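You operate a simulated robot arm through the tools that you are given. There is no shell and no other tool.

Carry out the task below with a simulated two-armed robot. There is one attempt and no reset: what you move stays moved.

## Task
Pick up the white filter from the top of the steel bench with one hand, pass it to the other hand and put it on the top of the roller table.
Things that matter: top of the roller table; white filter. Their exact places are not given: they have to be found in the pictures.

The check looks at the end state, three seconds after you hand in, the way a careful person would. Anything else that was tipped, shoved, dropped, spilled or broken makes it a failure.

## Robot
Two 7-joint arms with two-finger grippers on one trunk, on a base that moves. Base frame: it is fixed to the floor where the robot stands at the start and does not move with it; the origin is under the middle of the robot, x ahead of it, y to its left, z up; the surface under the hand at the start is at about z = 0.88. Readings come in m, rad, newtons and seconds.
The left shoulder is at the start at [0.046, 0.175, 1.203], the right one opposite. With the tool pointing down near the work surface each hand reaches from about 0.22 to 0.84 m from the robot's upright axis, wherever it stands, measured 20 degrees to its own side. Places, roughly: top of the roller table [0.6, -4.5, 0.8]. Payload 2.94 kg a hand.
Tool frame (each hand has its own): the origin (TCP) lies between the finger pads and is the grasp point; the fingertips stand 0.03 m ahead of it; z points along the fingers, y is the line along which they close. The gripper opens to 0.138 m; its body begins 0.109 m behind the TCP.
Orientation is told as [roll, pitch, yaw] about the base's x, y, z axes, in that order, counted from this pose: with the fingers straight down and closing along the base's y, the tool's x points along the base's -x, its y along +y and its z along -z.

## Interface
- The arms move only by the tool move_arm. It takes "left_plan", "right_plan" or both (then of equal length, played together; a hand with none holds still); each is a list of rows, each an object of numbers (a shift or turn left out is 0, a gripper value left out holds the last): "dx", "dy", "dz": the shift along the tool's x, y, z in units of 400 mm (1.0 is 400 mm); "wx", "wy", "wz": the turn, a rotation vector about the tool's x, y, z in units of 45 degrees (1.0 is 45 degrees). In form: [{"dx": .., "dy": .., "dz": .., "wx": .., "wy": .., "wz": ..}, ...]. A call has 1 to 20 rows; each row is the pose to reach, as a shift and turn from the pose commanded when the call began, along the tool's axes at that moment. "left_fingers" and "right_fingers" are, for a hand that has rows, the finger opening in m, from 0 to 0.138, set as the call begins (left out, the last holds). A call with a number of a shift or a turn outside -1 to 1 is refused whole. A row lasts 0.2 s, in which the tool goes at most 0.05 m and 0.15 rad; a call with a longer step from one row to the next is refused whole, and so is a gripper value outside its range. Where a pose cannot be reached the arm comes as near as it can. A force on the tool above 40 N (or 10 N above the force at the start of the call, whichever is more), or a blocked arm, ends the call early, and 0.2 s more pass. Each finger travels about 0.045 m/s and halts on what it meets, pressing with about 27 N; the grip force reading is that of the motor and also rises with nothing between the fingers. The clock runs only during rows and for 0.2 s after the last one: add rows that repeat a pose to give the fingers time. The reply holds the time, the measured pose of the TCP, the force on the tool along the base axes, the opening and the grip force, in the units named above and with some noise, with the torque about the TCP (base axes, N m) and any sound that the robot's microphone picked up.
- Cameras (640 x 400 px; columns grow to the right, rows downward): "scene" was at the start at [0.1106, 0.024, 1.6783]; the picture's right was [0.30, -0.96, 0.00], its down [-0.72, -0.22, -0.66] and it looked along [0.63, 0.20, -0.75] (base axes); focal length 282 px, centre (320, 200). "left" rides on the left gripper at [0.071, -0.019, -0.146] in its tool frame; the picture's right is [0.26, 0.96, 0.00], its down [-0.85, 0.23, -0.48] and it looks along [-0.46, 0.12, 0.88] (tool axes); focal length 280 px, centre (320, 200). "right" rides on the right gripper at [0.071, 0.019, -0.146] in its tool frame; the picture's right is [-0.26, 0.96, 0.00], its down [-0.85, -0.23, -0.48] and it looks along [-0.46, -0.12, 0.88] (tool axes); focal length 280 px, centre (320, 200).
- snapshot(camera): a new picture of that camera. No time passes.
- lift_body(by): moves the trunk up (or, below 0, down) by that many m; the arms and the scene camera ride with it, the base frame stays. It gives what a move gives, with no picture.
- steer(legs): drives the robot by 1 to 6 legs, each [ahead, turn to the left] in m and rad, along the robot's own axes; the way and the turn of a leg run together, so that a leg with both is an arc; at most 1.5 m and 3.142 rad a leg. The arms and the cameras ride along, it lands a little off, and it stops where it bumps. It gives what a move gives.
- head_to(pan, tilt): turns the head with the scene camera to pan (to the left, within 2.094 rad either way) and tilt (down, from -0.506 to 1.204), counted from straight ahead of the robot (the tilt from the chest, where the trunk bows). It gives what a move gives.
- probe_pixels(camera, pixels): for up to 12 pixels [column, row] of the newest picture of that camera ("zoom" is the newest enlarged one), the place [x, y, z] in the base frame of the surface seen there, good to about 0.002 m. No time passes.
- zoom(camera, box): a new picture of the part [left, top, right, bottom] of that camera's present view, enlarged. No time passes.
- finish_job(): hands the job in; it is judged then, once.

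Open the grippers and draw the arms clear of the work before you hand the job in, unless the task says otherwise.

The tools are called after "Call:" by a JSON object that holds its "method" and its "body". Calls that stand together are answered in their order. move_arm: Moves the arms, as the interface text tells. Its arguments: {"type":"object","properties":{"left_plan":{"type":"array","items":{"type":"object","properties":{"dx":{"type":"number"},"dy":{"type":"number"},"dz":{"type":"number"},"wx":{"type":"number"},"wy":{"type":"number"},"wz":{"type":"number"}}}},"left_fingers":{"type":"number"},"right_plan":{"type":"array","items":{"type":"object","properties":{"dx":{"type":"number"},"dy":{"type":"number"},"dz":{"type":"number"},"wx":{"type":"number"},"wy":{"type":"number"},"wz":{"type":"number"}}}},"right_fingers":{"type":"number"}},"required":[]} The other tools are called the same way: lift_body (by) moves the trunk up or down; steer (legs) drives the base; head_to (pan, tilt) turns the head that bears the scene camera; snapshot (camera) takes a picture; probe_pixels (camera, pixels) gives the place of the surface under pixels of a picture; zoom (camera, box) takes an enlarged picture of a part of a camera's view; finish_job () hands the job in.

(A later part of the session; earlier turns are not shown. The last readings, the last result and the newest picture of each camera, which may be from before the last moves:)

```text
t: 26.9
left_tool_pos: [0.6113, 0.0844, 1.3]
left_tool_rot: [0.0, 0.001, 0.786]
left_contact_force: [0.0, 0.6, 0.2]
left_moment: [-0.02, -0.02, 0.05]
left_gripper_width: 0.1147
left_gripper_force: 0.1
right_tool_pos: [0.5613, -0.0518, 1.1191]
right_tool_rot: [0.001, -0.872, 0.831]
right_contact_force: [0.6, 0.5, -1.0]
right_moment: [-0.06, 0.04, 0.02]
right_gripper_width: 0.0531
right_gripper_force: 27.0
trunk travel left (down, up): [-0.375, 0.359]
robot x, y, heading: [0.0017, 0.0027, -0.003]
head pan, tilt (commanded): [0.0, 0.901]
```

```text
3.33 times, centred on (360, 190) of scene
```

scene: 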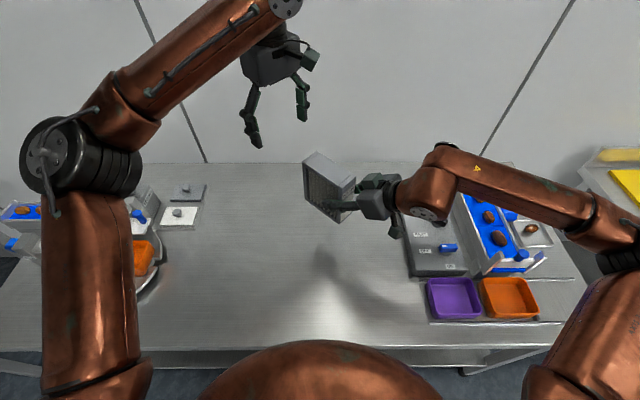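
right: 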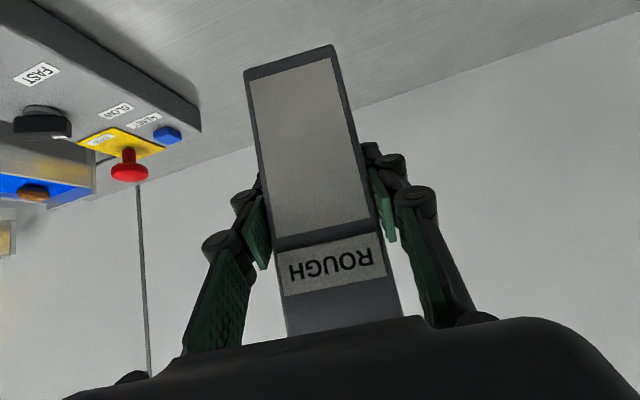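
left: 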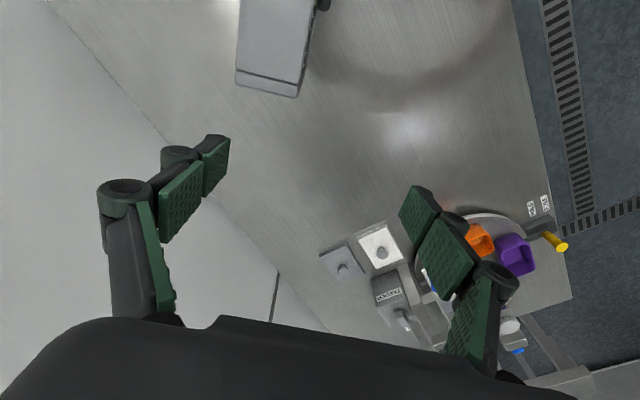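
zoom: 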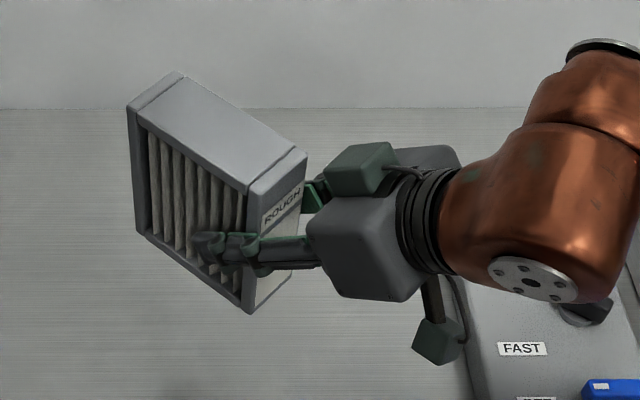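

The top is at z=1.195 and yaw ≈0.827 as predicted. I slide the left hand over (0.595, −0.015) at the same height with the small yaw correction, then check before descending.

Call:
{"method": "move_arm", "body": {"left_plan": [{"dx": 0.0686, "dy": -0.0489, "wz": -0.0173}, {"dx": 0.1371, "dy": -0.0979, "wz": -0.0347}, {"dx": 0.2057, "dy": -0.1468, "wz": -0.052}, {"dx": 0.2057, "dy": -0.1468, "wz": -0.052}]}}

Call:
{"method": "snapshot", "body": {"camera": "left"}}

Call:
{"method": "snapshot", "body": {"camera": "scene"}}

```text
t: 27.9
left_tool_pos: [0.595, -0.0133, 1.3011]
left_tool_rot: [0.0, 0.003, 0.826]
left_contact_force: [0.4, 0.8, 0.2]
left_moment: [-0.02, -0.01, 0.0]
left_gripper_width: 0.1147
left_gripper_force: 0.1
right_tool_pos: [0.562, -0.0497, 1.1179]
right_tool_rot: [0.0, -0.872, 0.833]
right_contact_force: [-0.4, 0.7, -1.5]
right_moment: [-0.07, 0.04, -0.01]
right_gripper_width: 0.0535
right_gripper_force: 26.9
trunk travel left (down, up): [-0.375, 0.359]
robot x, y, heading: [-0.0014, -0.0014, 0.002]
head pan, tilt (commanded): [0.0, 0.901]
```

```text
taken
```

left: 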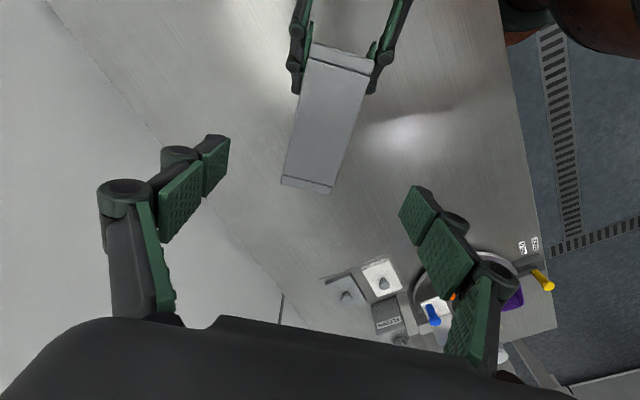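

```text
taken
```

scene: 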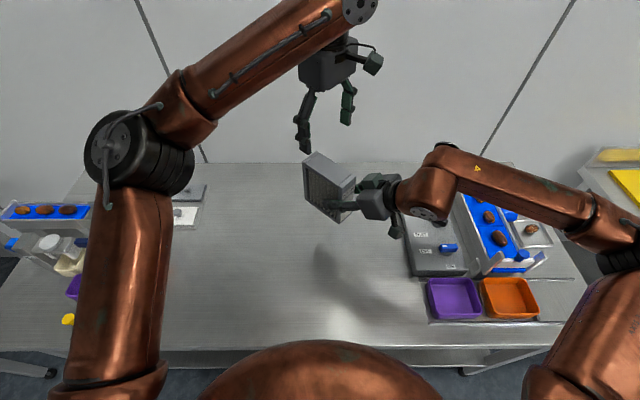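

The whole top face is now in the left view (corners near (312,50), (372,70), (283,182), (331,190)). I probe them for an exact fit.

Call:
{"method": "probe_pixels", "body": {"camera": "left", "pixels": [[312, 58], [367, 74], [285, 178], [329, 187], [298, 118], [347, 130], [322, 120], [288, 165], [335, 172], [308, 75], [361, 90], [325, 90]]}}

```text
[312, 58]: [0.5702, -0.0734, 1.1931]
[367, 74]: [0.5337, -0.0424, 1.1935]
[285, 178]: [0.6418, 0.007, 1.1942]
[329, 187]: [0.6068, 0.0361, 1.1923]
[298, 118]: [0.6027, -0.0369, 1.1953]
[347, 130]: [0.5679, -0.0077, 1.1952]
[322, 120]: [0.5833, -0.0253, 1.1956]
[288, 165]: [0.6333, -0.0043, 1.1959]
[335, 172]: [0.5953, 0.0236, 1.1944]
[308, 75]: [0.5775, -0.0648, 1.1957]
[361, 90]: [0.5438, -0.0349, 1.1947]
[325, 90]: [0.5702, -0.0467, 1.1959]
```

The filter centre is (0.588, −0.018), yaw 0.832; the left hand is aligned within 3 mm. I descend 0.125 m so the pads straddle the top rail.

Call:
{"method": "move_arm", "body": {"left_plan": [{"dy": 0.006, "dz": 0.07}, {"dy": 0.006, "dz": 0.14}, {"dy": 0.006, "dz": 0.2}, {"dy": 0.006, "dz": 0.26}, {"dy": 0.006, "dz": 0.3125}, {"dy": 0.006, "dz": 0.3125}]}}

Call:
{"method": "snapshot", "body": {"camera": "left"}}

Call:
{"method": "zoom", "body": {"camera": "scene", "box": [240, 60, 440, 240]}}

```text
t: 29.3
left_tool_pos: [0.5912, -0.014, 1.1758]
left_tool_rot: [-0.002, 0.0, 0.826]
left_contact_force: [0.3, -0.4, 1.3]
left_moment: [-0.01, 0.01, 0.05]
left_gripper_width: 0.1148
left_gripper_force: 0.0
right_tool_pos: [0.562, -0.0507, 1.1194]
right_tool_rot: [0.0, -0.873, 0.832]
right_contact_force: [-0.9, 0.4, -2.0]
right_moment: [-0.01, 0.07, -0.05]
right_gripper_width: 0.0535
right_gripper_force: 26.8
trunk travel left (down, up): [-0.375, 0.359]
robot x, y, heading: [-0.0011, 0.0023, 0.001]
head pan, tilt (commanded): [0.0, 0.901]
```

```text
taken
```

left: 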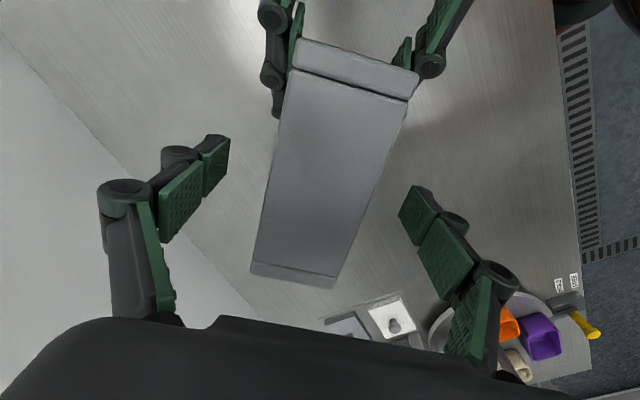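

```text
2.22 times, centred on (340, 150) of scene
```

zoom: 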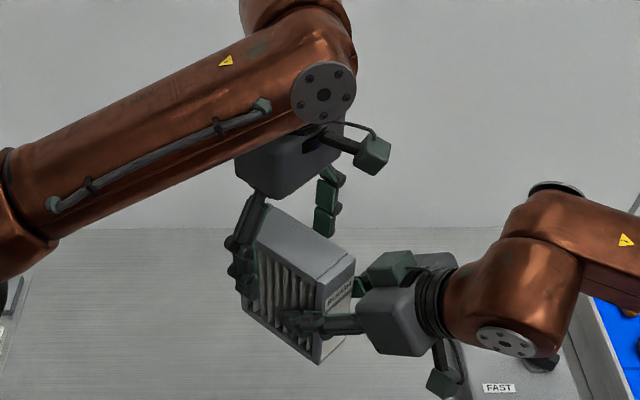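

The left fingers straddle the top part and the right fingers are clear of them. I close the left fingers while the right hand holds.

Call:
{"method": "move_arm", "body": {"left_plan": [{"dz": 0}, {"dz": 0}, {"dz": 0}, {"dz": 0}, {"dz": 0}, {"dz": 0}, {"dz": 0}, {"dz": 0}, {"dz": 0}, {"dz": 0}], "left_fingers": 0.0}}

Call:
{"method": "snapshot", "body": {"camera": "left"}}

Call:
{"method": "zoom", "body": {"camera": "scene", "box": [240, 60, 440, 240]}}

```text
t: 31.5
left_tool_pos: [0.5909, -0.0135, 1.1751]
left_tool_rot: [-0.001, 0.001, 0.829]
left_contact_force: [19.0, -12.7, 0.7]
left_moment: [-0.6, -0.81, 0.32]
left_gripper_width: 0.0533
left_gripper_force: 27.6
right_tool_pos: [0.5594, -0.0494, 1.1188]
right_tool_rot: [0.003, -0.872, 0.835]
right_contact_force: [-18.6, 13.1, -2.2]
right_moment: [-0.19, -0.18, 0.74]
right_gripper_width: 0.0537
right_gripper_force: 27.0
trunk travel left (down, up): [-0.375, 0.359]
robot x, y, heading: [0.0026, -0.0015, -0.001]
head pan, tilt (commanded): [0.0, 0.901]
```

```text
taken
```

left: 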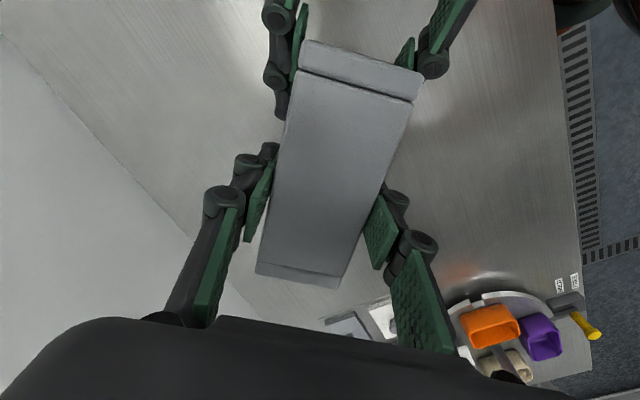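

```text
2.22 times, centred on (340, 150) of scene
```

zoom: 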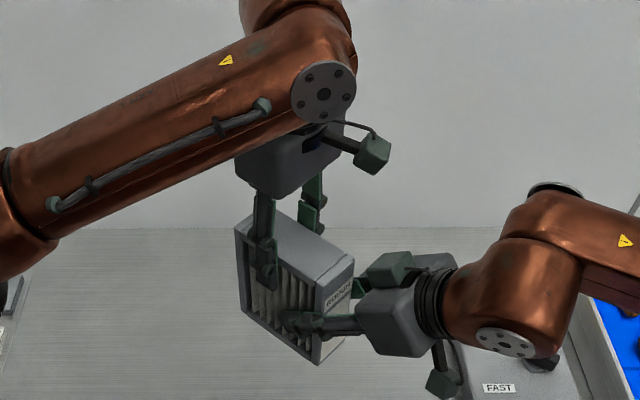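

Both hands hold it (left width 0.0533, 27.6 N), with about 23 N sideways tension between the hands. I relieve it by shifting the left hand about 2.4 mm along its −y.

Call:
{"method": "move_arm", "body": {"left_plan": [{"dy": -0.003}, {"dy": -0.006}, {"dy": -0.006}]}}

```text
t: 32.3
left_tool_pos: [0.5942, -0.0138, 1.1767]
left_tool_rot: [0.0, 0.002, 0.824]
left_contact_force: [9.0, -11.5, 1.1]
left_moment: [-0.52, -0.29, -0.06]
left_gripper_width: 0.0532
left_gripper_force: 26.9
right_tool_pos: [0.5618, -0.0507, 1.119]
right_tool_rot: [-0.001, -0.872, 0.833]
right_contact_force: [-8.6, 10.3, -3.5]
right_moment: [-0.26, -0.08, 0.76]
right_gripper_width: 0.0531
right_gripper_force: 27.1
trunk travel left (down, up): [-0.375, 0.359]
robot x, y, heading: [-0.0022, 0.0001, -0.001]
head pan, tilt (commanded): [0.0, 0.901]
```

Tension fell to about 14 N; I shift another 3 mm the same way.

Call:
{"method": "move_arm", "body": {"left_plan": [{"dy": -0.004}, {"dy": -0.008}, {"dy": -0.008}]}}

```text
t: 33.1
left_tool_pos: [0.5945, -0.0161, 1.1752]
left_tool_rot: [0.003, -0.001, 0.825]
left_contact_force: [-9.5, -1.6, 3.3]
left_moment: [-0.16, 0.51, -0.13]
left_gripper_width: 0.0536
left_gripper_force: 27.8
right_tool_pos: [0.5622, -0.0535, 1.1186]
right_tool_rot: [-0.001, -0.871, 0.829]
right_contact_force: [8.8, 1.8, -5.3]
right_moment: [-0.17, 0.15, -0.16]
right_gripper_width: 0.0534
right_gripper_force: 26.9
trunk travel left (down, up): [-0.375, 0.359]
robot x, y, heading: [-0.0002, 0.0035, -0.002]
head pan, tilt (commanded): [0.0, 0.901]
```

Residual tension is now small (under 10 N). I open the right fingers, the right hand staying still.

Call:
{"method": "move_arm", "body": {"right_plan": [{"dz": 0}, {"dz": 0}, {"dz": 0}, {"dz": 0}, {"dz": 0}, {"dz": 0}], "right_fingers": 0.11}}

Call:
{"method": "snapshot", "body": {"camera": "left"}}

Call:
{"method": "snapshot", "body": {"camera": "right"}}

Call:
{"method": "zoom", "body": {"camera": "scene", "box": [240, 60, 440, 240]}}

```text
t: 34.5
left_tool_pos: [0.5961, -0.0171, 1.1754]
left_tool_rot: [0.001, -0.002, 0.828]
left_contact_force: [0.3, 0.2, -0.3]
left_moment: [0.05, -0.02, 0.0]
left_gripper_width: 0.0534
left_gripper_force: 27.0
right_tool_pos: [0.5604, -0.0498, 1.1179]
right_tool_rot: [0.0, -0.873, 0.83]
right_contact_force: [0.2, -0.5, 0.4]
right_moment: [-0.03, -0.01, 0.0]
right_gripper_width: 0.1099
right_gripper_force: 0.0
trunk travel left (down, up): [-0.375, 0.359]
robot x, y, heading: [0.0022, -0.0036, -0.004]
head pan, tilt (commanded): [0.0, 0.901]
```

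```text
taken
```

left: 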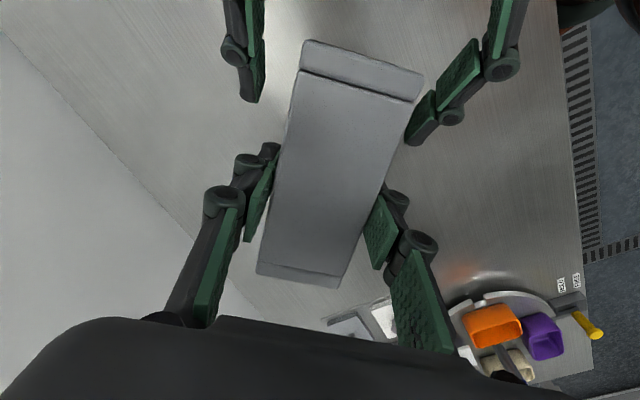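

```text
taken
```

right: 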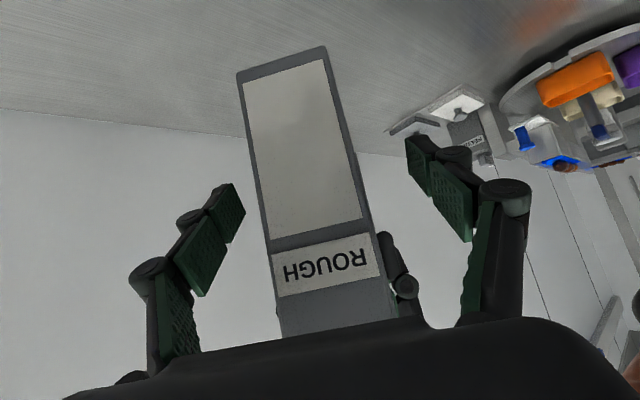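

```text
2.22 times, centred on (340, 150) of scene
```

zoom: 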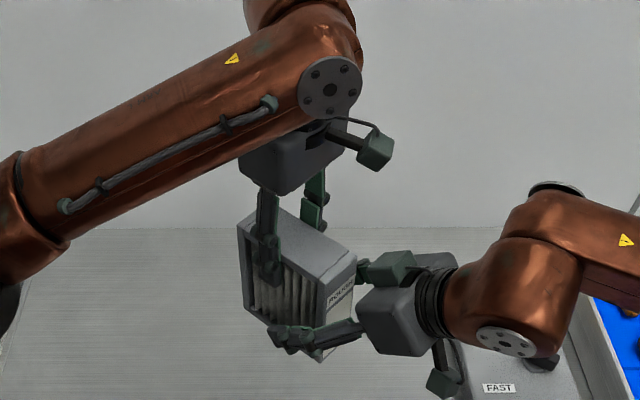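

The left hand alone holds the filter now (width 0.0534). I withdraw the right hand back along its own axis by 0.16 m.

Call:
{"method": "move_arm", "body": {"right_plan": [{"dz": -0.08}, {"dz": -0.16}, {"dz": -0.24}, {"dz": -0.32}, {"dz": -0.4}, {"dz": -0.4}]}}

Call:
{"method": "snapshot", "body": {"camera": "scene"}}

Call:
{"method": "snapshot", "body": {"camera": "right"}}

```text
t: 35.9
left_tool_pos: [0.5968, -0.0157, 1.1751]
left_tool_rot: [0.0, 0.003, 0.828]
left_contact_force: [0.5, 0.3, -0.7]
left_moment: [0.01, 0.01, 0.0]
left_gripper_width: 0.0531
left_gripper_force: 27.2
right_tool_pos: [0.4809, -0.1432, 1.2197]
right_tool_rot: [0.0, -0.871, 0.833]
right_contact_force: [0.7, -0.1, -0.1]
right_moment: [0.02, 0.01, 0.01]
right_gripper_width: 0.11
right_gripper_force: 0.0
trunk travel left (down, up): [-0.375, 0.359]
robot x, y, heading: [-0.004, 0.0022, 0.001]
head pan, tilt (commanded): [0.0, 0.901]
```

```text
taken
```

scene: 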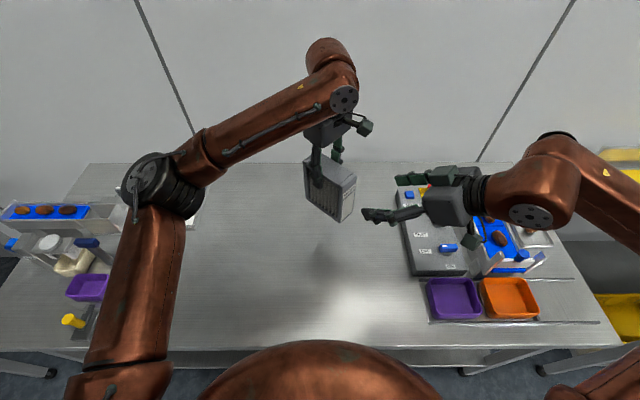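

```text
taken
```

right: 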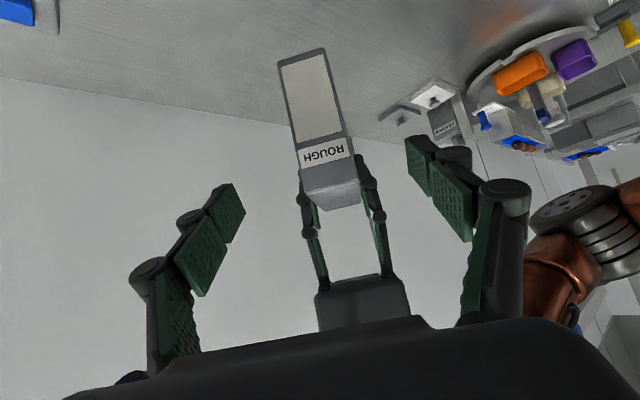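

The right hand is clear. I bring the left hand with the filter back to the left and turn it straight (yaw≈0.04), ready for travel.

Call:
{"method": "move_arm", "body": {"left_plan": [{"dx": -0.0355, "dy": 0.0538, "dz": -0.0125, "wz": 0.125}, {"dx": -0.071, "dy": 0.1075, "dz": -0.025, "wz": 0.25}, {"dx": -0.1064, "dy": 0.1613, "dz": -0.0375, "wz": 0.375}, {"dx": -0.1419, "dy": 0.215, "dz": -0.05, "wz": 0.5}, {"dx": -0.1774, "dy": 0.2688, "dz": -0.0625, "wz": 0.625}, {"dx": -0.2129, "dy": 0.3225, "dz": -0.075, "wz": 0.75}, {"dx": -0.2483, "dy": 0.3763, "dz": -0.0875, "wz": 0.875}, {"dx": -0.2838, "dy": 0.43, "dz": -0.1, "wz": 1.0}, {"dx": -0.2838, "dy": 0.43, "dz": -0.1, "wz": 1.0}]}}

Call:
{"method": "snapshot", "body": {"camera": "scene"}}

Call:
{"method": "snapshot", "body": {"camera": "left"}}

```text
t: 37.9
left_tool_pos: [0.5463, 0.1831, 1.2149]
left_tool_rot: [0.002, 0.001, 0.04]
left_contact_force: [0.1, 0.1, -2.7]
left_moment: [0.02, -0.03, -0.01]
left_gripper_width: 0.0534
left_gripper_force: 27.3
right_tool_pos: [0.4813, -0.1431, 1.2197]
right_tool_rot: [0.002, -0.873, 0.83]
right_contact_force: [0.2, -0.7, -0.4]
right_moment: [-0.01, 0.02, 0.02]
right_gripper_width: 0.1102
right_gripper_force: 0.0
trunk travel left (down, up): [-0.375, 0.359]
robot x, y, heading: [0.0012, 0.001, -0.002]
head pan, tilt (commanded): [0.0, 0.901]
```

```text
taken
```

scene: 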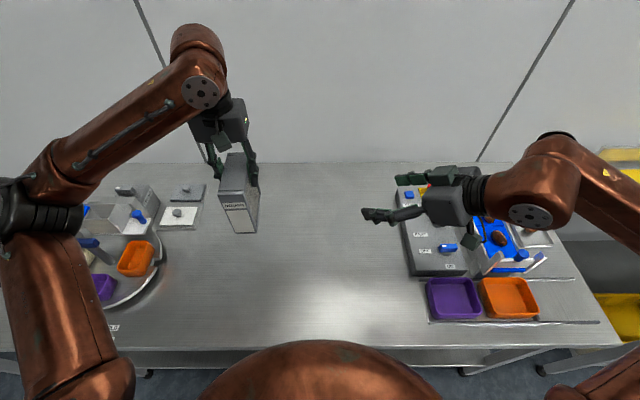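

```text
taken
```

left: 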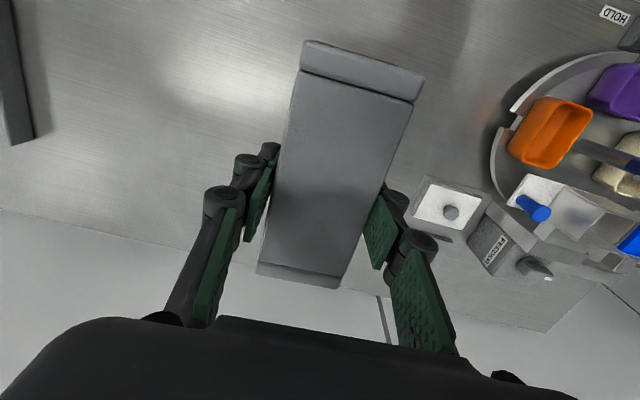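

The filter hangs securely under the left hand. Before backing away from the bench I check behind the robot on both sides.

Call:
{"method": "head_to", "body": {"pan": 2.09, "tilt": 0.5}}

Call:
{"method": "snapshot", "body": {"camera": "scene"}}

Call:
{"method": "head_to", "body": {"pan": -2.09, "tilt": 0.5}}

Call:
{"method": "snapshot", "body": {"camera": "scene"}}

```text
t: 39.9
left_tool_pos: [0.5459, 0.1826, 1.2154]
left_tool_rot: [-0.001, 0.0, 0.042]
left_contact_force: [-0.3, -0.1, -2.3]
left_moment: [0.03, -0.02, 0.04]
left_gripper_width: 0.0531
left_gripper_force: 27.0
right_tool_pos: [0.4807, -0.141, 1.2203]
right_tool_rot: [-0.002, -0.871, 0.832]
right_contact_force: [-0.6, -0.3, 1.2]
right_moment: [0.02, 0.01, -0.01]
right_gripper_width: 0.1102
right_gripper_force: 0.0
trunk travel left (down, up): [-0.375, 0.359]
robot x, y, heading: [-0.0028, -0.0006, 0.0]
head pan, tilt (commanded): [2.089, 0.499]
```

```text
taken
```

scene: 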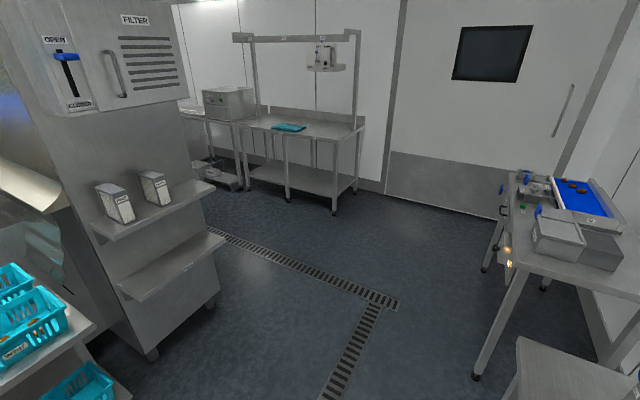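

```text
t: 43.3
left_tool_pos: [0.5466, 0.183, 1.2155]
left_tool_rot: [-0.001, 0.003, 0.044]
left_contact_force: [0.1, 0.1, -2.5]
left_moment: [0.03, -0.07, -0.03]
left_gripper_width: 0.0535
left_gripper_force: 26.8
right_tool_pos: [0.4808, -0.1415, 1.2198]
right_tool_rot: [-0.001, -0.873, 0.831]
right_contact_force: [0.0, -0.8, -1.0]
right_moment: [0.0, 0.05, 0.01]
right_gripper_width: 0.1099
right_gripper_force: 0.0
trunk travel left (down, up): [-0.375, 0.359]
robot x, y, heading: [-0.0001, 0.0013, -0.002]
head pan, tilt (commanded): [-2.089, 0.499]
```

```text
taken
```

scene: 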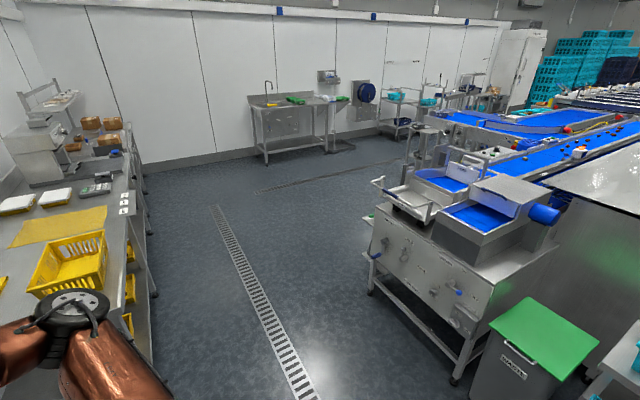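

The pleated boxes on the shelf under "FILTER" confirm that this kind of box is the filter. I probe the machine and bin positions behind to know how far I can back up.

Call:
{"method": "probe_pixels", "body": {"camera": "scene", "pixels": [[455, 380], [372, 290], [370, 230], [480, 398], [500, 300], [330, 395], [150, 160], [250, 160], [375, 210], [440, 200]]}}

Call:
{"method": "head_to", "body": {"pan": 2.09, "tilt": 0.7}}

Call:
{"method": "snapshot", "body": {"camera": "scene"}}

Call:
{"method": "probe_pixels", "body": {"camera": "scene", "pixels": [[150, 280], [205, 165], [95, 225], [90, 310], [130, 330], [60, 200], [220, 230], [100, 110], [150, 100]]}}

Call:
{"method": "zoom", "body": {"camera": "scene", "box": [60, 60, 240, 240]}}

```text
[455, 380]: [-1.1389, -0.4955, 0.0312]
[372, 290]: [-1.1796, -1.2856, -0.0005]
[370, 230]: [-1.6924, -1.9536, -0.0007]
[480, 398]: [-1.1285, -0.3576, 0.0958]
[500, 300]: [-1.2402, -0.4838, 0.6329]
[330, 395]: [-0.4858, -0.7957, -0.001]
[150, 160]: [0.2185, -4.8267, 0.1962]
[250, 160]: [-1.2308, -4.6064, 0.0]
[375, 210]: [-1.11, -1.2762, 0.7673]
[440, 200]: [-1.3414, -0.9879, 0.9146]
```

```text
t: 46.7
left_tool_pos: [0.5453, 0.183, 1.2147]
left_tool_rot: [0.001, 0.001, 0.042]
left_contact_force: [0.9, 0.4, -1.4]
left_moment: [0.05, -0.04, -0.02]
left_gripper_width: 0.0537
left_gripper_force: 27.0
right_tool_pos: [0.4798, -0.1415, 1.2209]
right_tool_rot: [0.0, -0.872, 0.831]
right_contact_force: [0.0, 1.0, 0.3]
right_moment: [0.01, 0.0, 0.02]
right_gripper_width: 0.1101
right_gripper_force: 0.0
trunk travel left (down, up): [-0.375, 0.359]
robot x, y, heading: [0.0011, 0.0046, -0.001]
head pan, tilt (commanded): [2.089, 0.7]
```

```text
taken
```

scene: 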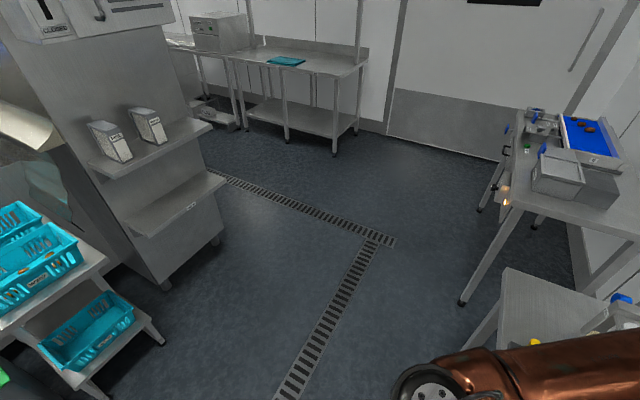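

```text
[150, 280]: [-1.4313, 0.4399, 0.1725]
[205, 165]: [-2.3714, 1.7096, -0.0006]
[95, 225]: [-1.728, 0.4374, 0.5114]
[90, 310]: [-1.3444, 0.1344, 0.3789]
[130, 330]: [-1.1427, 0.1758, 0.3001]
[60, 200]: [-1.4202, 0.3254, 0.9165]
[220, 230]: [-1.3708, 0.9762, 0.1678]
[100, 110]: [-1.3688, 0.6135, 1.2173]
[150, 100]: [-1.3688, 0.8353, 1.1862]
```

```text
2.22 times, centred on (150, 150) of scene
```

zoom: 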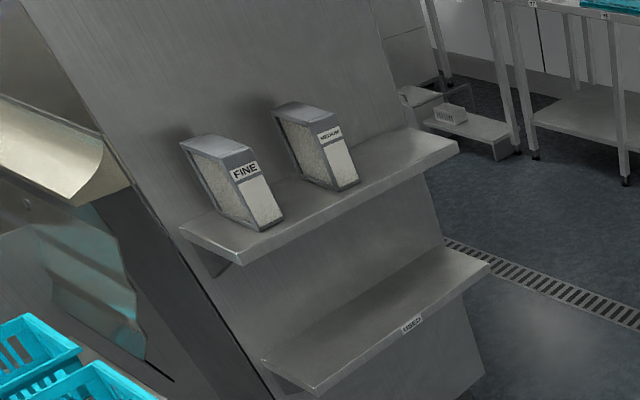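

Behind the robot the nearest obstacles are at x≈−1.1, so a lane at x≈−0.42 is clear. I back up 0.42 m.

Call:
{"method": "head_to", "body": {"pan": 0.0, "tilt": 0.7}}

Call:
{"method": "steer", "body": {"legs": [[-0.42, 0.0]]}}

Call:
{"method": "snapshot", "body": {"camera": "scene"}}

```text
t: 48.7
left_tool_pos: [0.5457, 0.1834, 1.2144]
left_tool_rot: [0.0, 0.002, 0.042]
left_contact_force: [-0.8, -0.1, -2.1]
left_moment: [0.04, -0.01, -0.04]
left_gripper_width: 0.0531
left_gripper_force: 26.1
right_tool_pos: [0.4803, -0.1413, 1.2209]
right_tool_rot: [0.0, -0.872, 0.832]
right_contact_force: [0.5, -0.2, -0.2]
right_moment: [0.0, 0.0, 0.01]
right_gripper_width: 0.1099
right_gripper_force: 0.0
trunk travel left (down, up): [-0.375, 0.359]
robot x, y, heading: [0.0001, 0.0009, -0.002]
head pan, tilt (commanded): [0.0, 0.7]
```

```text
t: 51.3
left_tool_pos: [0.1283, 0.1837, 1.2167]
left_tool_rot: [0.0, 0.0, 0.042]
left_contact_force: [-0.7, 0.3, -2.0]
left_moment: [-0.02, -0.04, -0.05]
left_gripper_width: 0.0531
left_gripper_force: 27.1
right_tool_pos: [0.0617, -0.142, 1.2211]
right_tool_rot: [0.0, -0.872, 0.831]
right_contact_force: [0.2, 0.1, 0.2]
right_moment: [0.0, -0.01, -0.05]
right_gripper_width: 0.11
right_gripper_force: 0.1
trunk travel left (down, up): [-0.375, 0.359]
robot x, y, heading: [-0.4186, -0.0021, 0.005]
head pan, tilt (commanded): [0.0, 0.7]
```

```text
taken
```

scene: 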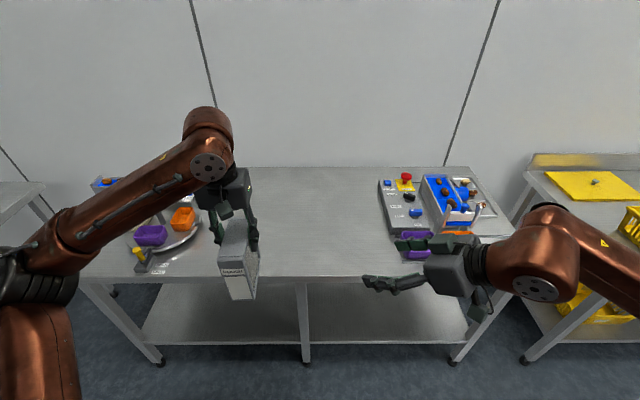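

I'm clear of the bench at x=−0.42 with the filter still held. I turn right by 90°.

Call:
{"method": "steer", "body": {"legs": [[0.0, -1.575]]}}

Call:
{"method": "head_to", "body": {"pan": 0.0, "tilt": 0.4}}

Call:
{"method": "snapshot", "body": {"camera": "scene"}}

```text
t: 55.5
left_tool_pos: [-0.2359, -0.5478, 1.2155]
left_tool_rot: [-0.001, 0.002, -1.532]
left_contact_force: [0.0, -0.8, -2.3]
left_moment: [-0.01, 0.01, -0.02]
left_gripper_width: 0.0537
left_gripper_force: 27.2
right_tool_pos: [-0.5614, -0.4803, 1.2205]
right_tool_rot: [0.001, -0.872, -0.741]
right_contact_force: [-0.3, -0.1, -0.5]
right_moment: [0.01, 0.0, -0.02]
right_gripper_width: 0.11
right_gripper_force: 0.0
trunk travel left (down, up): [-0.375, 0.359]
robot x, y, heading: [-0.4191, -0.0016, -1.576]
head pan, tilt (commanded): [0.0, 0.7]
```

```text
t: 56.3
left_tool_pos: [-0.2349, -0.5477, 1.2144]
left_tool_rot: [0.002, 0.0, -1.532]
left_contact_force: [0.5, -0.5, -2.4]
left_moment: [0.01, -0.02, 0.0]
left_gripper_width: 0.0528
left_gripper_force: 27.4
right_tool_pos: [-0.5601, -0.4804, 1.2199]
right_tool_rot: [0.0, -0.873, -0.741]
right_contact_force: [0.0, 0.4, -0.5]
right_moment: [0.01, -0.03, 0.02]
right_gripper_width: 0.11
right_gripper_force: 0.1
trunk travel left (down, up): [-0.375, 0.359]
robot x, y, heading: [-0.4172, 0.0019, -1.577]
head pan, tilt (commanded): [0.0, 0.4]
```

```text
taken
```

scene: 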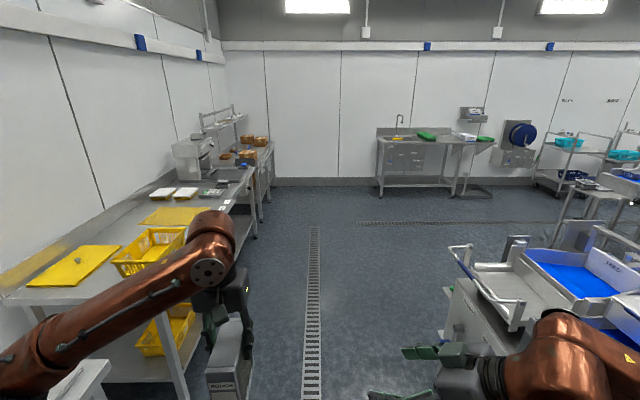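

The lane ahead (floor drain at column 312) is clear. I probe the right arm's outermost parts and the machine's handles before driving past.

Call:
{"method": "probe_pixels", "body": {"camera": "scene", "pixels": [[625, 365], [570, 330], [455, 250], [520, 240], [510, 300], [445, 380], [20, 360], [130, 320]]}}

Call:
{"method": "head_to", "body": {"pan": -1.0, "tilt": 0.6}}

Call:
{"method": "snapshot", "body": {"camera": "scene"}}

```text
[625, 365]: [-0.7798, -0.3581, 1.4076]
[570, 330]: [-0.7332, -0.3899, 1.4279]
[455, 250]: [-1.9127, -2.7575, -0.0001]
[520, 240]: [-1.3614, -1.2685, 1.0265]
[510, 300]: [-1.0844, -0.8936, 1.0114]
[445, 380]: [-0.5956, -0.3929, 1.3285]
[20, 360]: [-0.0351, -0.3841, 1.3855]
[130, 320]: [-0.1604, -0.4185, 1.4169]
```

```text
t: 57.6
left_tool_pos: [-0.2361, -0.5478, 1.2153]
left_tool_rot: [-0.001, 0.002, -1.532]
left_contact_force: [0.0, 0.7, -1.6]
left_moment: [0.01, 0.0, -0.01]
left_gripper_width: 0.0535
left_gripper_force: 26.7
right_tool_pos: [-0.5617, -0.4804, 1.2205]
right_tool_rot: [0.0, -0.873, -0.742]
right_contact_force: [-0.2, 0.0, -1.0]
right_moment: [0.0, -0.03, 0.0]
right_gripper_width: 0.11
right_gripper_force: 0.1
trunk travel left (down, up): [-0.375, 0.359]
robot x, y, heading: [-0.4156, 0.0023, -1.573]
head pan, tilt (commanded): [-1.0, 0.6]
```

```text
taken
```

scene: 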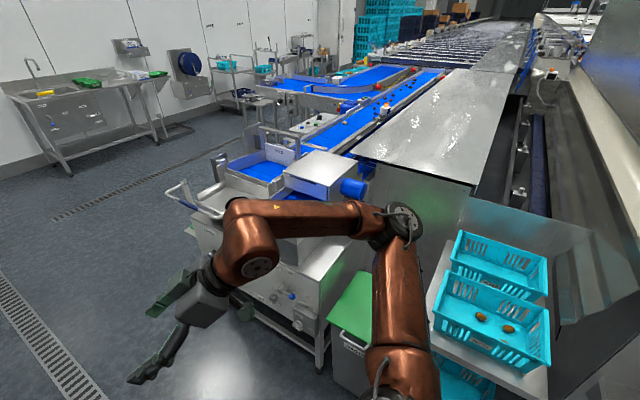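

Let me probe the elbow itself and the highest machine parts near it, to be sure the elbow passes over or beside them.

Call:
{"method": "probe_pixels", "body": {"camera": "scene", "pixels": [[400, 225], [415, 215], [385, 330], [320, 170], [270, 140], [175, 190], [300, 180], [355, 190]]}}

```text
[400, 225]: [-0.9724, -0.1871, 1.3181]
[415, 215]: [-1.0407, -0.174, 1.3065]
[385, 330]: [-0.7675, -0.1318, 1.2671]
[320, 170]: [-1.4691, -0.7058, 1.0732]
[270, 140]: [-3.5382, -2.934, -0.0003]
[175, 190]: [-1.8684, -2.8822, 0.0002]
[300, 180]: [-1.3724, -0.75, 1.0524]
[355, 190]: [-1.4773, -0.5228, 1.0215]
```

The elbow (z≈1.3) is above everything nearby (≤1.07), so the lane is safe. I drive ahead 2.8 m.

Call:
{"method": "steer", "body": {"legs": [[1.4, 0.0], [1.4, 0.0]]}}

Call:
{"method": "head_to", "body": {"pan": 0.6, "tilt": 0.5}}

Call:
{"method": "snapshot", "body": {"camera": "scene"}}

```text
t: 71.0
left_tool_pos: [-0.2534, -3.312, 1.2154]
left_tool_rot: [0.001, 0.002, -1.539]
left_contact_force: [-0.5, -0.5, -1.4]
left_moment: [0.03, 0.0, -0.01]
left_gripper_width: 0.0532
left_gripper_force: 26.9
right_tool_pos: [-0.5782, -3.2428, 1.22]
right_tool_rot: [0.001, -0.873, -0.75]
right_contact_force: [-0.1, 0.4, 0.0]
right_moment: [0.04, 0.05, 0.04]
right_gripper_width: 0.1101
right_gripper_force: 0.0
trunk travel left (down, up): [-0.375, 0.359]
robot x, y, heading: [-0.433, -2.7615, -1.581]
head pan, tilt (commanded): [-1.0, 0.6]
```

```text
t: 72.6
left_tool_pos: [-0.2554, -3.3113, 1.2159]
left_tool_rot: [0.001, 0.004, -1.539]
left_contact_force: [0.0, 0.0, -2.5]
left_moment: [-0.03, 0.0, 0.01]
left_gripper_width: 0.0536
left_gripper_force: 27.4
right_tool_pos: [-0.5781, -3.242, 1.2213]
right_tool_rot: [0.001, -0.874, -0.748]
right_contact_force: [-0.7, 0.2, 0.4]
right_moment: [-0.04, -0.04, 0.0]
right_gripper_width: 0.1099
right_gripper_force: 0.0
trunk travel left (down, up): [-0.375, 0.359]
robot x, y, heading: [-0.4333, -2.7629, -1.577]
head pan, tilt (commanded): [0.6, 0.499]
```

```text
taken
```

scene: 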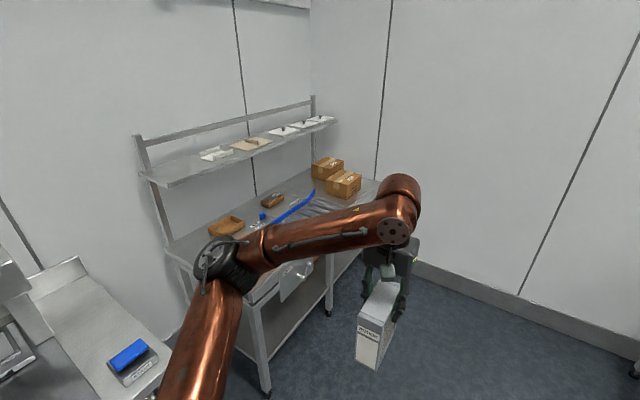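

The table with boxes at (300,210) under an overhead shelf seems to be the roller table. I drive 0.9 m more and turn left to face it at a safe distance.

Call:
{"method": "steer", "body": {"legs": [[0.95, 0.0], [0.0, 1.575]]}}

Call:
{"method": "head_to", "body": {"pan": -0.15, "tilt": 0.55}}

Call:
{"method": "snapshot", "body": {"camera": "scene"}}

```text
t: 81.3
left_tool_pos: [0.1119, -3.54, 1.2154]
left_tool_rot: [-0.001, 0.001, 0.001]
left_contact_force: [0.4, 0.5, -1.7]
left_moment: [-0.02, -0.02, 0.02]
left_gripper_width: 0.0532
left_gripper_force: 27.3
right_tool_pos: [0.0325, -3.8617, 1.2207]
right_tool_rot: [0.0, -0.871, 0.791]
right_contact_force: [0.2, 0.2, 0.5]
right_moment: [0.0, 0.01, 0.01]
right_gripper_width: 0.11
right_gripper_force: 0.1
trunk travel left (down, up): [-0.375, 0.359]
robot x, y, heading: [-0.4426, -3.7019, -0.043]
head pan, tilt (commanded): [0.6, 0.499]
```

```text
t: 82.4
left_tool_pos: [0.1112, -3.5416, 1.2158]
left_tool_rot: [0.0, 0.002, 0.001]
left_contact_force: [0.0, 0.7, -2.1]
left_moment: [-0.01, 0.01, -0.02]
left_gripper_width: 0.0535
left_gripper_force: 26.8
right_tool_pos: [0.0327, -3.8614, 1.2201]
right_tool_rot: [0.0, -0.872, 0.791]
right_contact_force: [0.5, 0.0, -0.1]
right_moment: [-0.02, 0.01, 0.01]
right_gripper_width: 0.11
right_gripper_force: 0.1
trunk travel left (down, up): [-0.375, 0.359]
robot x, y, heading: [-0.4397, -3.7032, -0.045]
head pan, tilt (commanded): [-0.15, 0.55]
```

```text
taken
```

scene: 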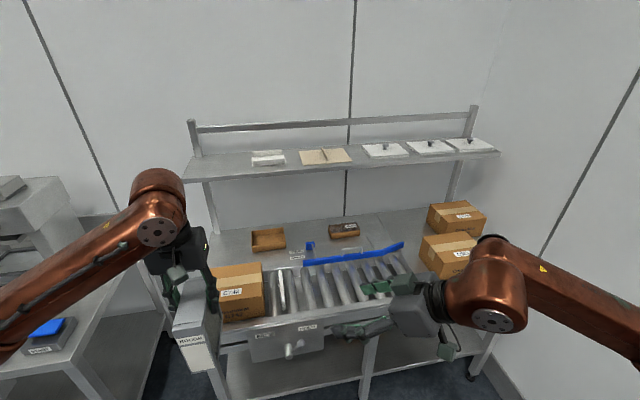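

Now the table with rollers is in view, with a carton at (237,290), cartons at (450,250) and the roller bed in between. I zoom in and probe to map it.

Call:
{"method": "zoom", "body": {"camera": "scene", "box": [180, 190, 500, 390]}}

Call:
{"method": "zoom", "body": {"camera": "scene", "box": [170, 90, 510, 290]}}

Call:
{"method": "probe_pixels", "body": {"camera": "scene", "pixels": [[265, 278], [280, 285], [305, 290], [330, 288], [350, 280], [300, 320], [235, 262], [350, 250], [400, 225], [280, 230], [255, 160], [480, 155]]}}

```text
2.00 times, centred on (340, 290) of scene
```

zoom: 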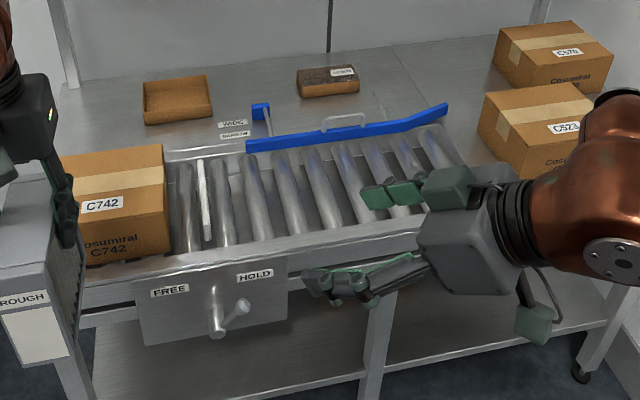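

```text
1.88 times, centred on (340, 190) of scene
```

zoom: 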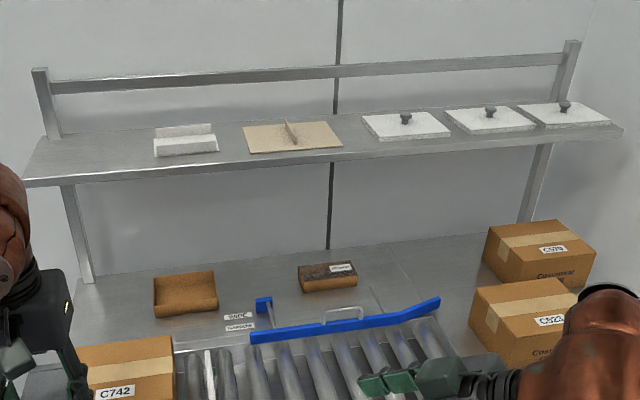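

```text
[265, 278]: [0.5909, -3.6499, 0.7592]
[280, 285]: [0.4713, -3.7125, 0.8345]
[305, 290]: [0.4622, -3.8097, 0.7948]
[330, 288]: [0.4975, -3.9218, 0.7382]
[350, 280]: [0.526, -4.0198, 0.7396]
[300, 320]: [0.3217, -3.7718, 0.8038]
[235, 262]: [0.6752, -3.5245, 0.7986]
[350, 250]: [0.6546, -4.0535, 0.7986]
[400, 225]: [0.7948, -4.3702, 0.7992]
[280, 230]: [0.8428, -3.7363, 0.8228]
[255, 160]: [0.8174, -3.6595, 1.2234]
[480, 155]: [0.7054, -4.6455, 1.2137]
```

The table top is at z≈0.799 with a recessed roller bed (x 0.33–0.63) in front and flat plate behind and to the right; the shelf overhead is at z≈1.22. I probe the right wall and right part of the table.

Call:
{"method": "probe_pixels", "body": {"camera": "scene", "pixels": [[570, 180], [500, 250], [600, 350], [480, 150], [190, 172], [498, 155], [415, 250], [420, 215], [385, 232], [330, 235], [470, 370], [365, 350]]}}

Call:
{"method": "head_to", "body": {"pan": -0.5, "tilt": 0.45}}

Call:
{"method": "snapshot", "body": {"camera": "scene"}}

```text
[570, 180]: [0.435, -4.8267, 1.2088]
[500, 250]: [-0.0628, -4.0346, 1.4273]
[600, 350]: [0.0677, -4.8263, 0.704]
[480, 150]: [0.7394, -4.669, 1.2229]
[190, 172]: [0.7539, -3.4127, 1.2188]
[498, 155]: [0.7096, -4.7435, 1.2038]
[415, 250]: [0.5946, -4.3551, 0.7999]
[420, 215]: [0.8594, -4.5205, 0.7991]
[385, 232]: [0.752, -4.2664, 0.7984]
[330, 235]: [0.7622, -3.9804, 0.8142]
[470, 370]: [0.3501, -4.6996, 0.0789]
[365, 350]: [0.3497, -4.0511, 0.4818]
```

```text
t: 83.2
left_tool_pos: [0.1116, -3.5412, 1.2154]
left_tool_rot: [-0.002, 0.002, 0.001]
left_contact_force: [0.0, -0.6, -1.6]
left_moment: [0.0, -0.01, 0.01]
left_gripper_width: 0.0534
left_gripper_force: 27.1
right_tool_pos: [0.0334, -3.8632, 1.221]
right_tool_rot: [0.0, -0.873, 0.791]
right_contact_force: [-0.7, 0.9, -0.2]
right_moment: [-0.02, -0.03, 0.03]
right_gripper_width: 0.1099
right_gripper_force: 0.1
trunk travel left (down, up): [-0.375, 0.359]
robot x, y, heading: [-0.4409, -3.7033, -0.04]
head pan, tilt (commanded): [-0.499, 0.45]
```

```text
taken
```

scene: 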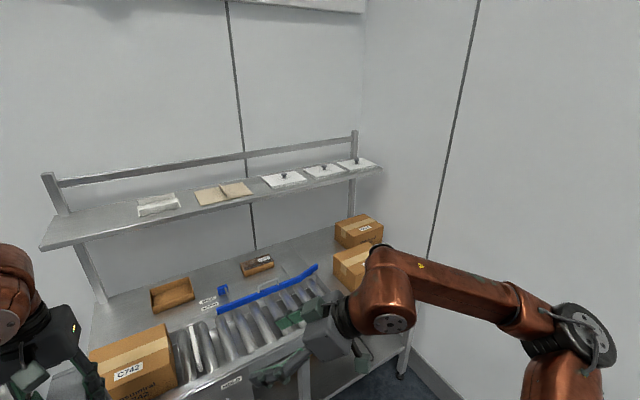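

I take the right and left wrist pictures too, as the right hand camera may show the table's right part better.

Call:
{"method": "snapshot", "body": {"camera": "right"}}

Call:
{"method": "snapshot", "body": {"camera": "left"}}

```text
taken
```

right: 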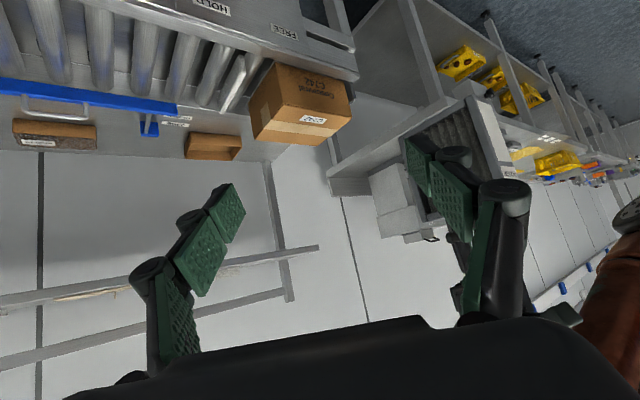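

```text
taken
```

left: 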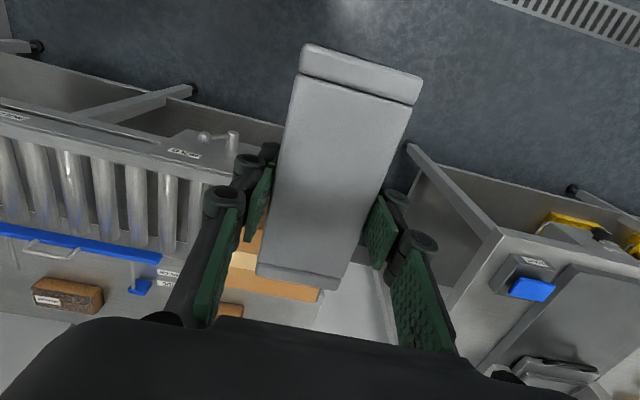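

The right end plate of the table (around y −4.3…−4.7) must be inspected. I turn the right hand by −0.83 rad about the vertical so its camera faces that part and its arm leaves the head's view.

Call:
{"method": "move_arm", "body": {"right_plan": [{"wx": 0.1156, "wz": 0.097}, {"wx": 0.2313, "wz": 0.1941}, {"wx": 0.3469, "wz": 0.2911}, {"wx": 0.4626, "wz": 0.3882}, {"wx": 0.5782, "wz": 0.4852}, {"wx": 0.6939, "wz": 0.5823}, {"wx": 0.8095, "wz": 0.6793}, {"wx": 0.8095, "wz": 0.6793}]}}

Call:
{"method": "snapshot", "body": {"camera": "right"}}

Call:
{"method": "snapshot", "body": {"camera": "scene"}}

```text
t: 85.0
left_tool_pos: [0.1118, -3.5412, 1.216]
left_tool_rot: [0.001, 0.002, 0.002]
left_contact_force: [-0.5, -0.4, -2.4]
left_moment: [0.02, -0.03, 0.01]
left_gripper_width: 0.0532
left_gripper_force: 26.9
right_tool_pos: [0.0326, -3.8637, 1.2199]
right_tool_rot: [0.002, -0.872, -0.04]
right_contact_force: [-0.1, -0.7, -0.5]
right_moment: [0.04, 0.02, 0.04]
right_gripper_width: 0.1102
right_gripper_force: 0.0
trunk travel left (down, up): [-0.375, 0.359]
robot x, y, heading: [-0.4415, -3.7033, -0.042]
head pan, tilt (commanded): [-0.499, 0.45]
```

```text
taken
```

right: 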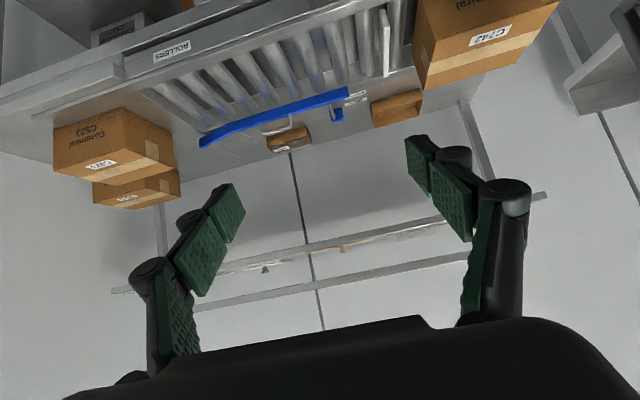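

```text
taken
```

scene: 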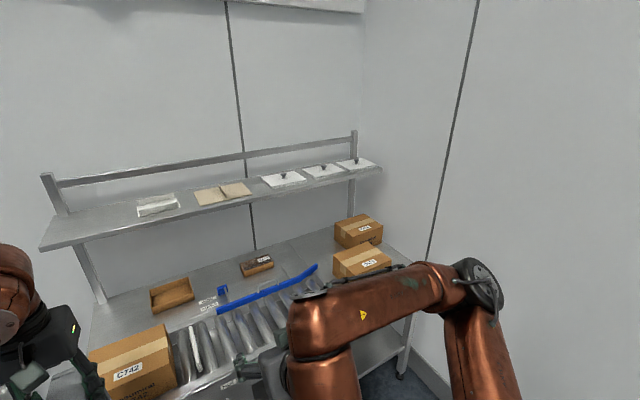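

The right camera sees the table upside-down with the right end plate at upper left. I zoom there and probe it.

Call:
{"method": "zoom", "body": {"camera": "right", "box": [0, 0, 240, 220]}}

Call:
{"method": "probe_pixels", "body": {"camera": "right", "pixels": [[55, 130], [120, 108], [175, 150], [60, 180], [40, 110], [100, 90], [30, 150], [190, 165], [220, 160], [130, 90], [45, 117], [180, 185]]}}

```text
1.82 times, centred on (120, 110) of right
```

zoom: 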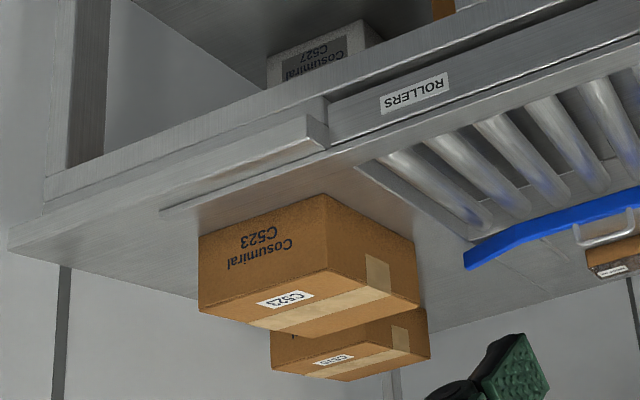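

```text
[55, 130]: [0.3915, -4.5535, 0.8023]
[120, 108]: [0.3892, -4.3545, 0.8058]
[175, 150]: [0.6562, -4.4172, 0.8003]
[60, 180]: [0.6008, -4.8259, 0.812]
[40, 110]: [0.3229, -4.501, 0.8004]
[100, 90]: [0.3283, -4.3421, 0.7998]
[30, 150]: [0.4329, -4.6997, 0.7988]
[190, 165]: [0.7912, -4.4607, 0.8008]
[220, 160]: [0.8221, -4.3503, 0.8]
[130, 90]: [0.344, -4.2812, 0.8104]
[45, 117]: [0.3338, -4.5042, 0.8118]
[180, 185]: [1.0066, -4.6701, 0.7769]
```

I zoom the head camera on the flat zone between the blue guide and the cartons, and probe a grid of points there.

Call:
{"method": "zoom", "body": {"camera": "scene", "box": [230, 200, 410, 310]}}

```text
3.56 times, centred on (320, 255) of scene
```

zoom: 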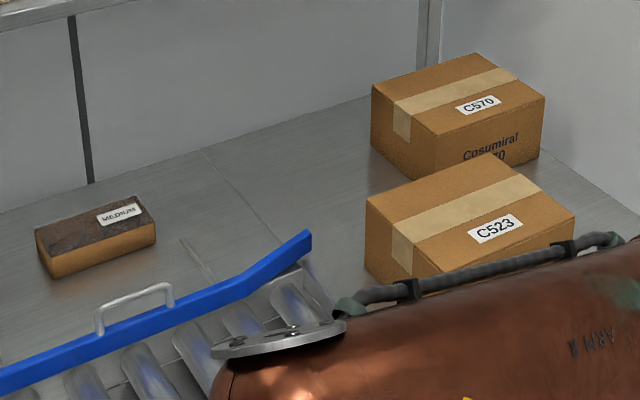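

Call:
{"method": "probe_pixels", "body": {"camera": "zoom", "pixels": [[220, 165], [270, 210], [300, 160], [340, 130], [340, 220], [330, 270], [240, 230], [180, 200], [370, 160], [365, 260], [375, 205], [150, 180]]}}

Call:
{"method": "probe_pixels", "body": {"camera": "zoom", "pixels": [[310, 235], [180, 240], [210, 280], [372, 90], [470, 55], [545, 97], [405, 135], [366, 205], [485, 158], [573, 213], [410, 250], [610, 220]]}}

```text
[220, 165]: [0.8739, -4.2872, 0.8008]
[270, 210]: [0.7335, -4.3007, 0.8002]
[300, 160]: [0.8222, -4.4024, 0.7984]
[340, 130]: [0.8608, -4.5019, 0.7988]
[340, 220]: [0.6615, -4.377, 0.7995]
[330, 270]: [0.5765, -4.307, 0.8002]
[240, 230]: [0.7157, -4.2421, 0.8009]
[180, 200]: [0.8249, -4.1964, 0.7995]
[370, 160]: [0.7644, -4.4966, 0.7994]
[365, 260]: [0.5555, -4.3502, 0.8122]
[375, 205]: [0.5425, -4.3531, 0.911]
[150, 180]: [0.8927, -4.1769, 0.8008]
```

```text
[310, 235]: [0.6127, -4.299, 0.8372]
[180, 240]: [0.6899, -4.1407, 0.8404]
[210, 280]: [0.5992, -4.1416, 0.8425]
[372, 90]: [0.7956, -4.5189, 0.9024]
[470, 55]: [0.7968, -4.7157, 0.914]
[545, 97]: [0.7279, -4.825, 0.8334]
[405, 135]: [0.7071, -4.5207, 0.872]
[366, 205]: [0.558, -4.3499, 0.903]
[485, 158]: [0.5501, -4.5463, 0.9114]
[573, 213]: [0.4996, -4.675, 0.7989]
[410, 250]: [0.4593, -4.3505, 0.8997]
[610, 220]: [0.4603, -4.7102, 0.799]
```

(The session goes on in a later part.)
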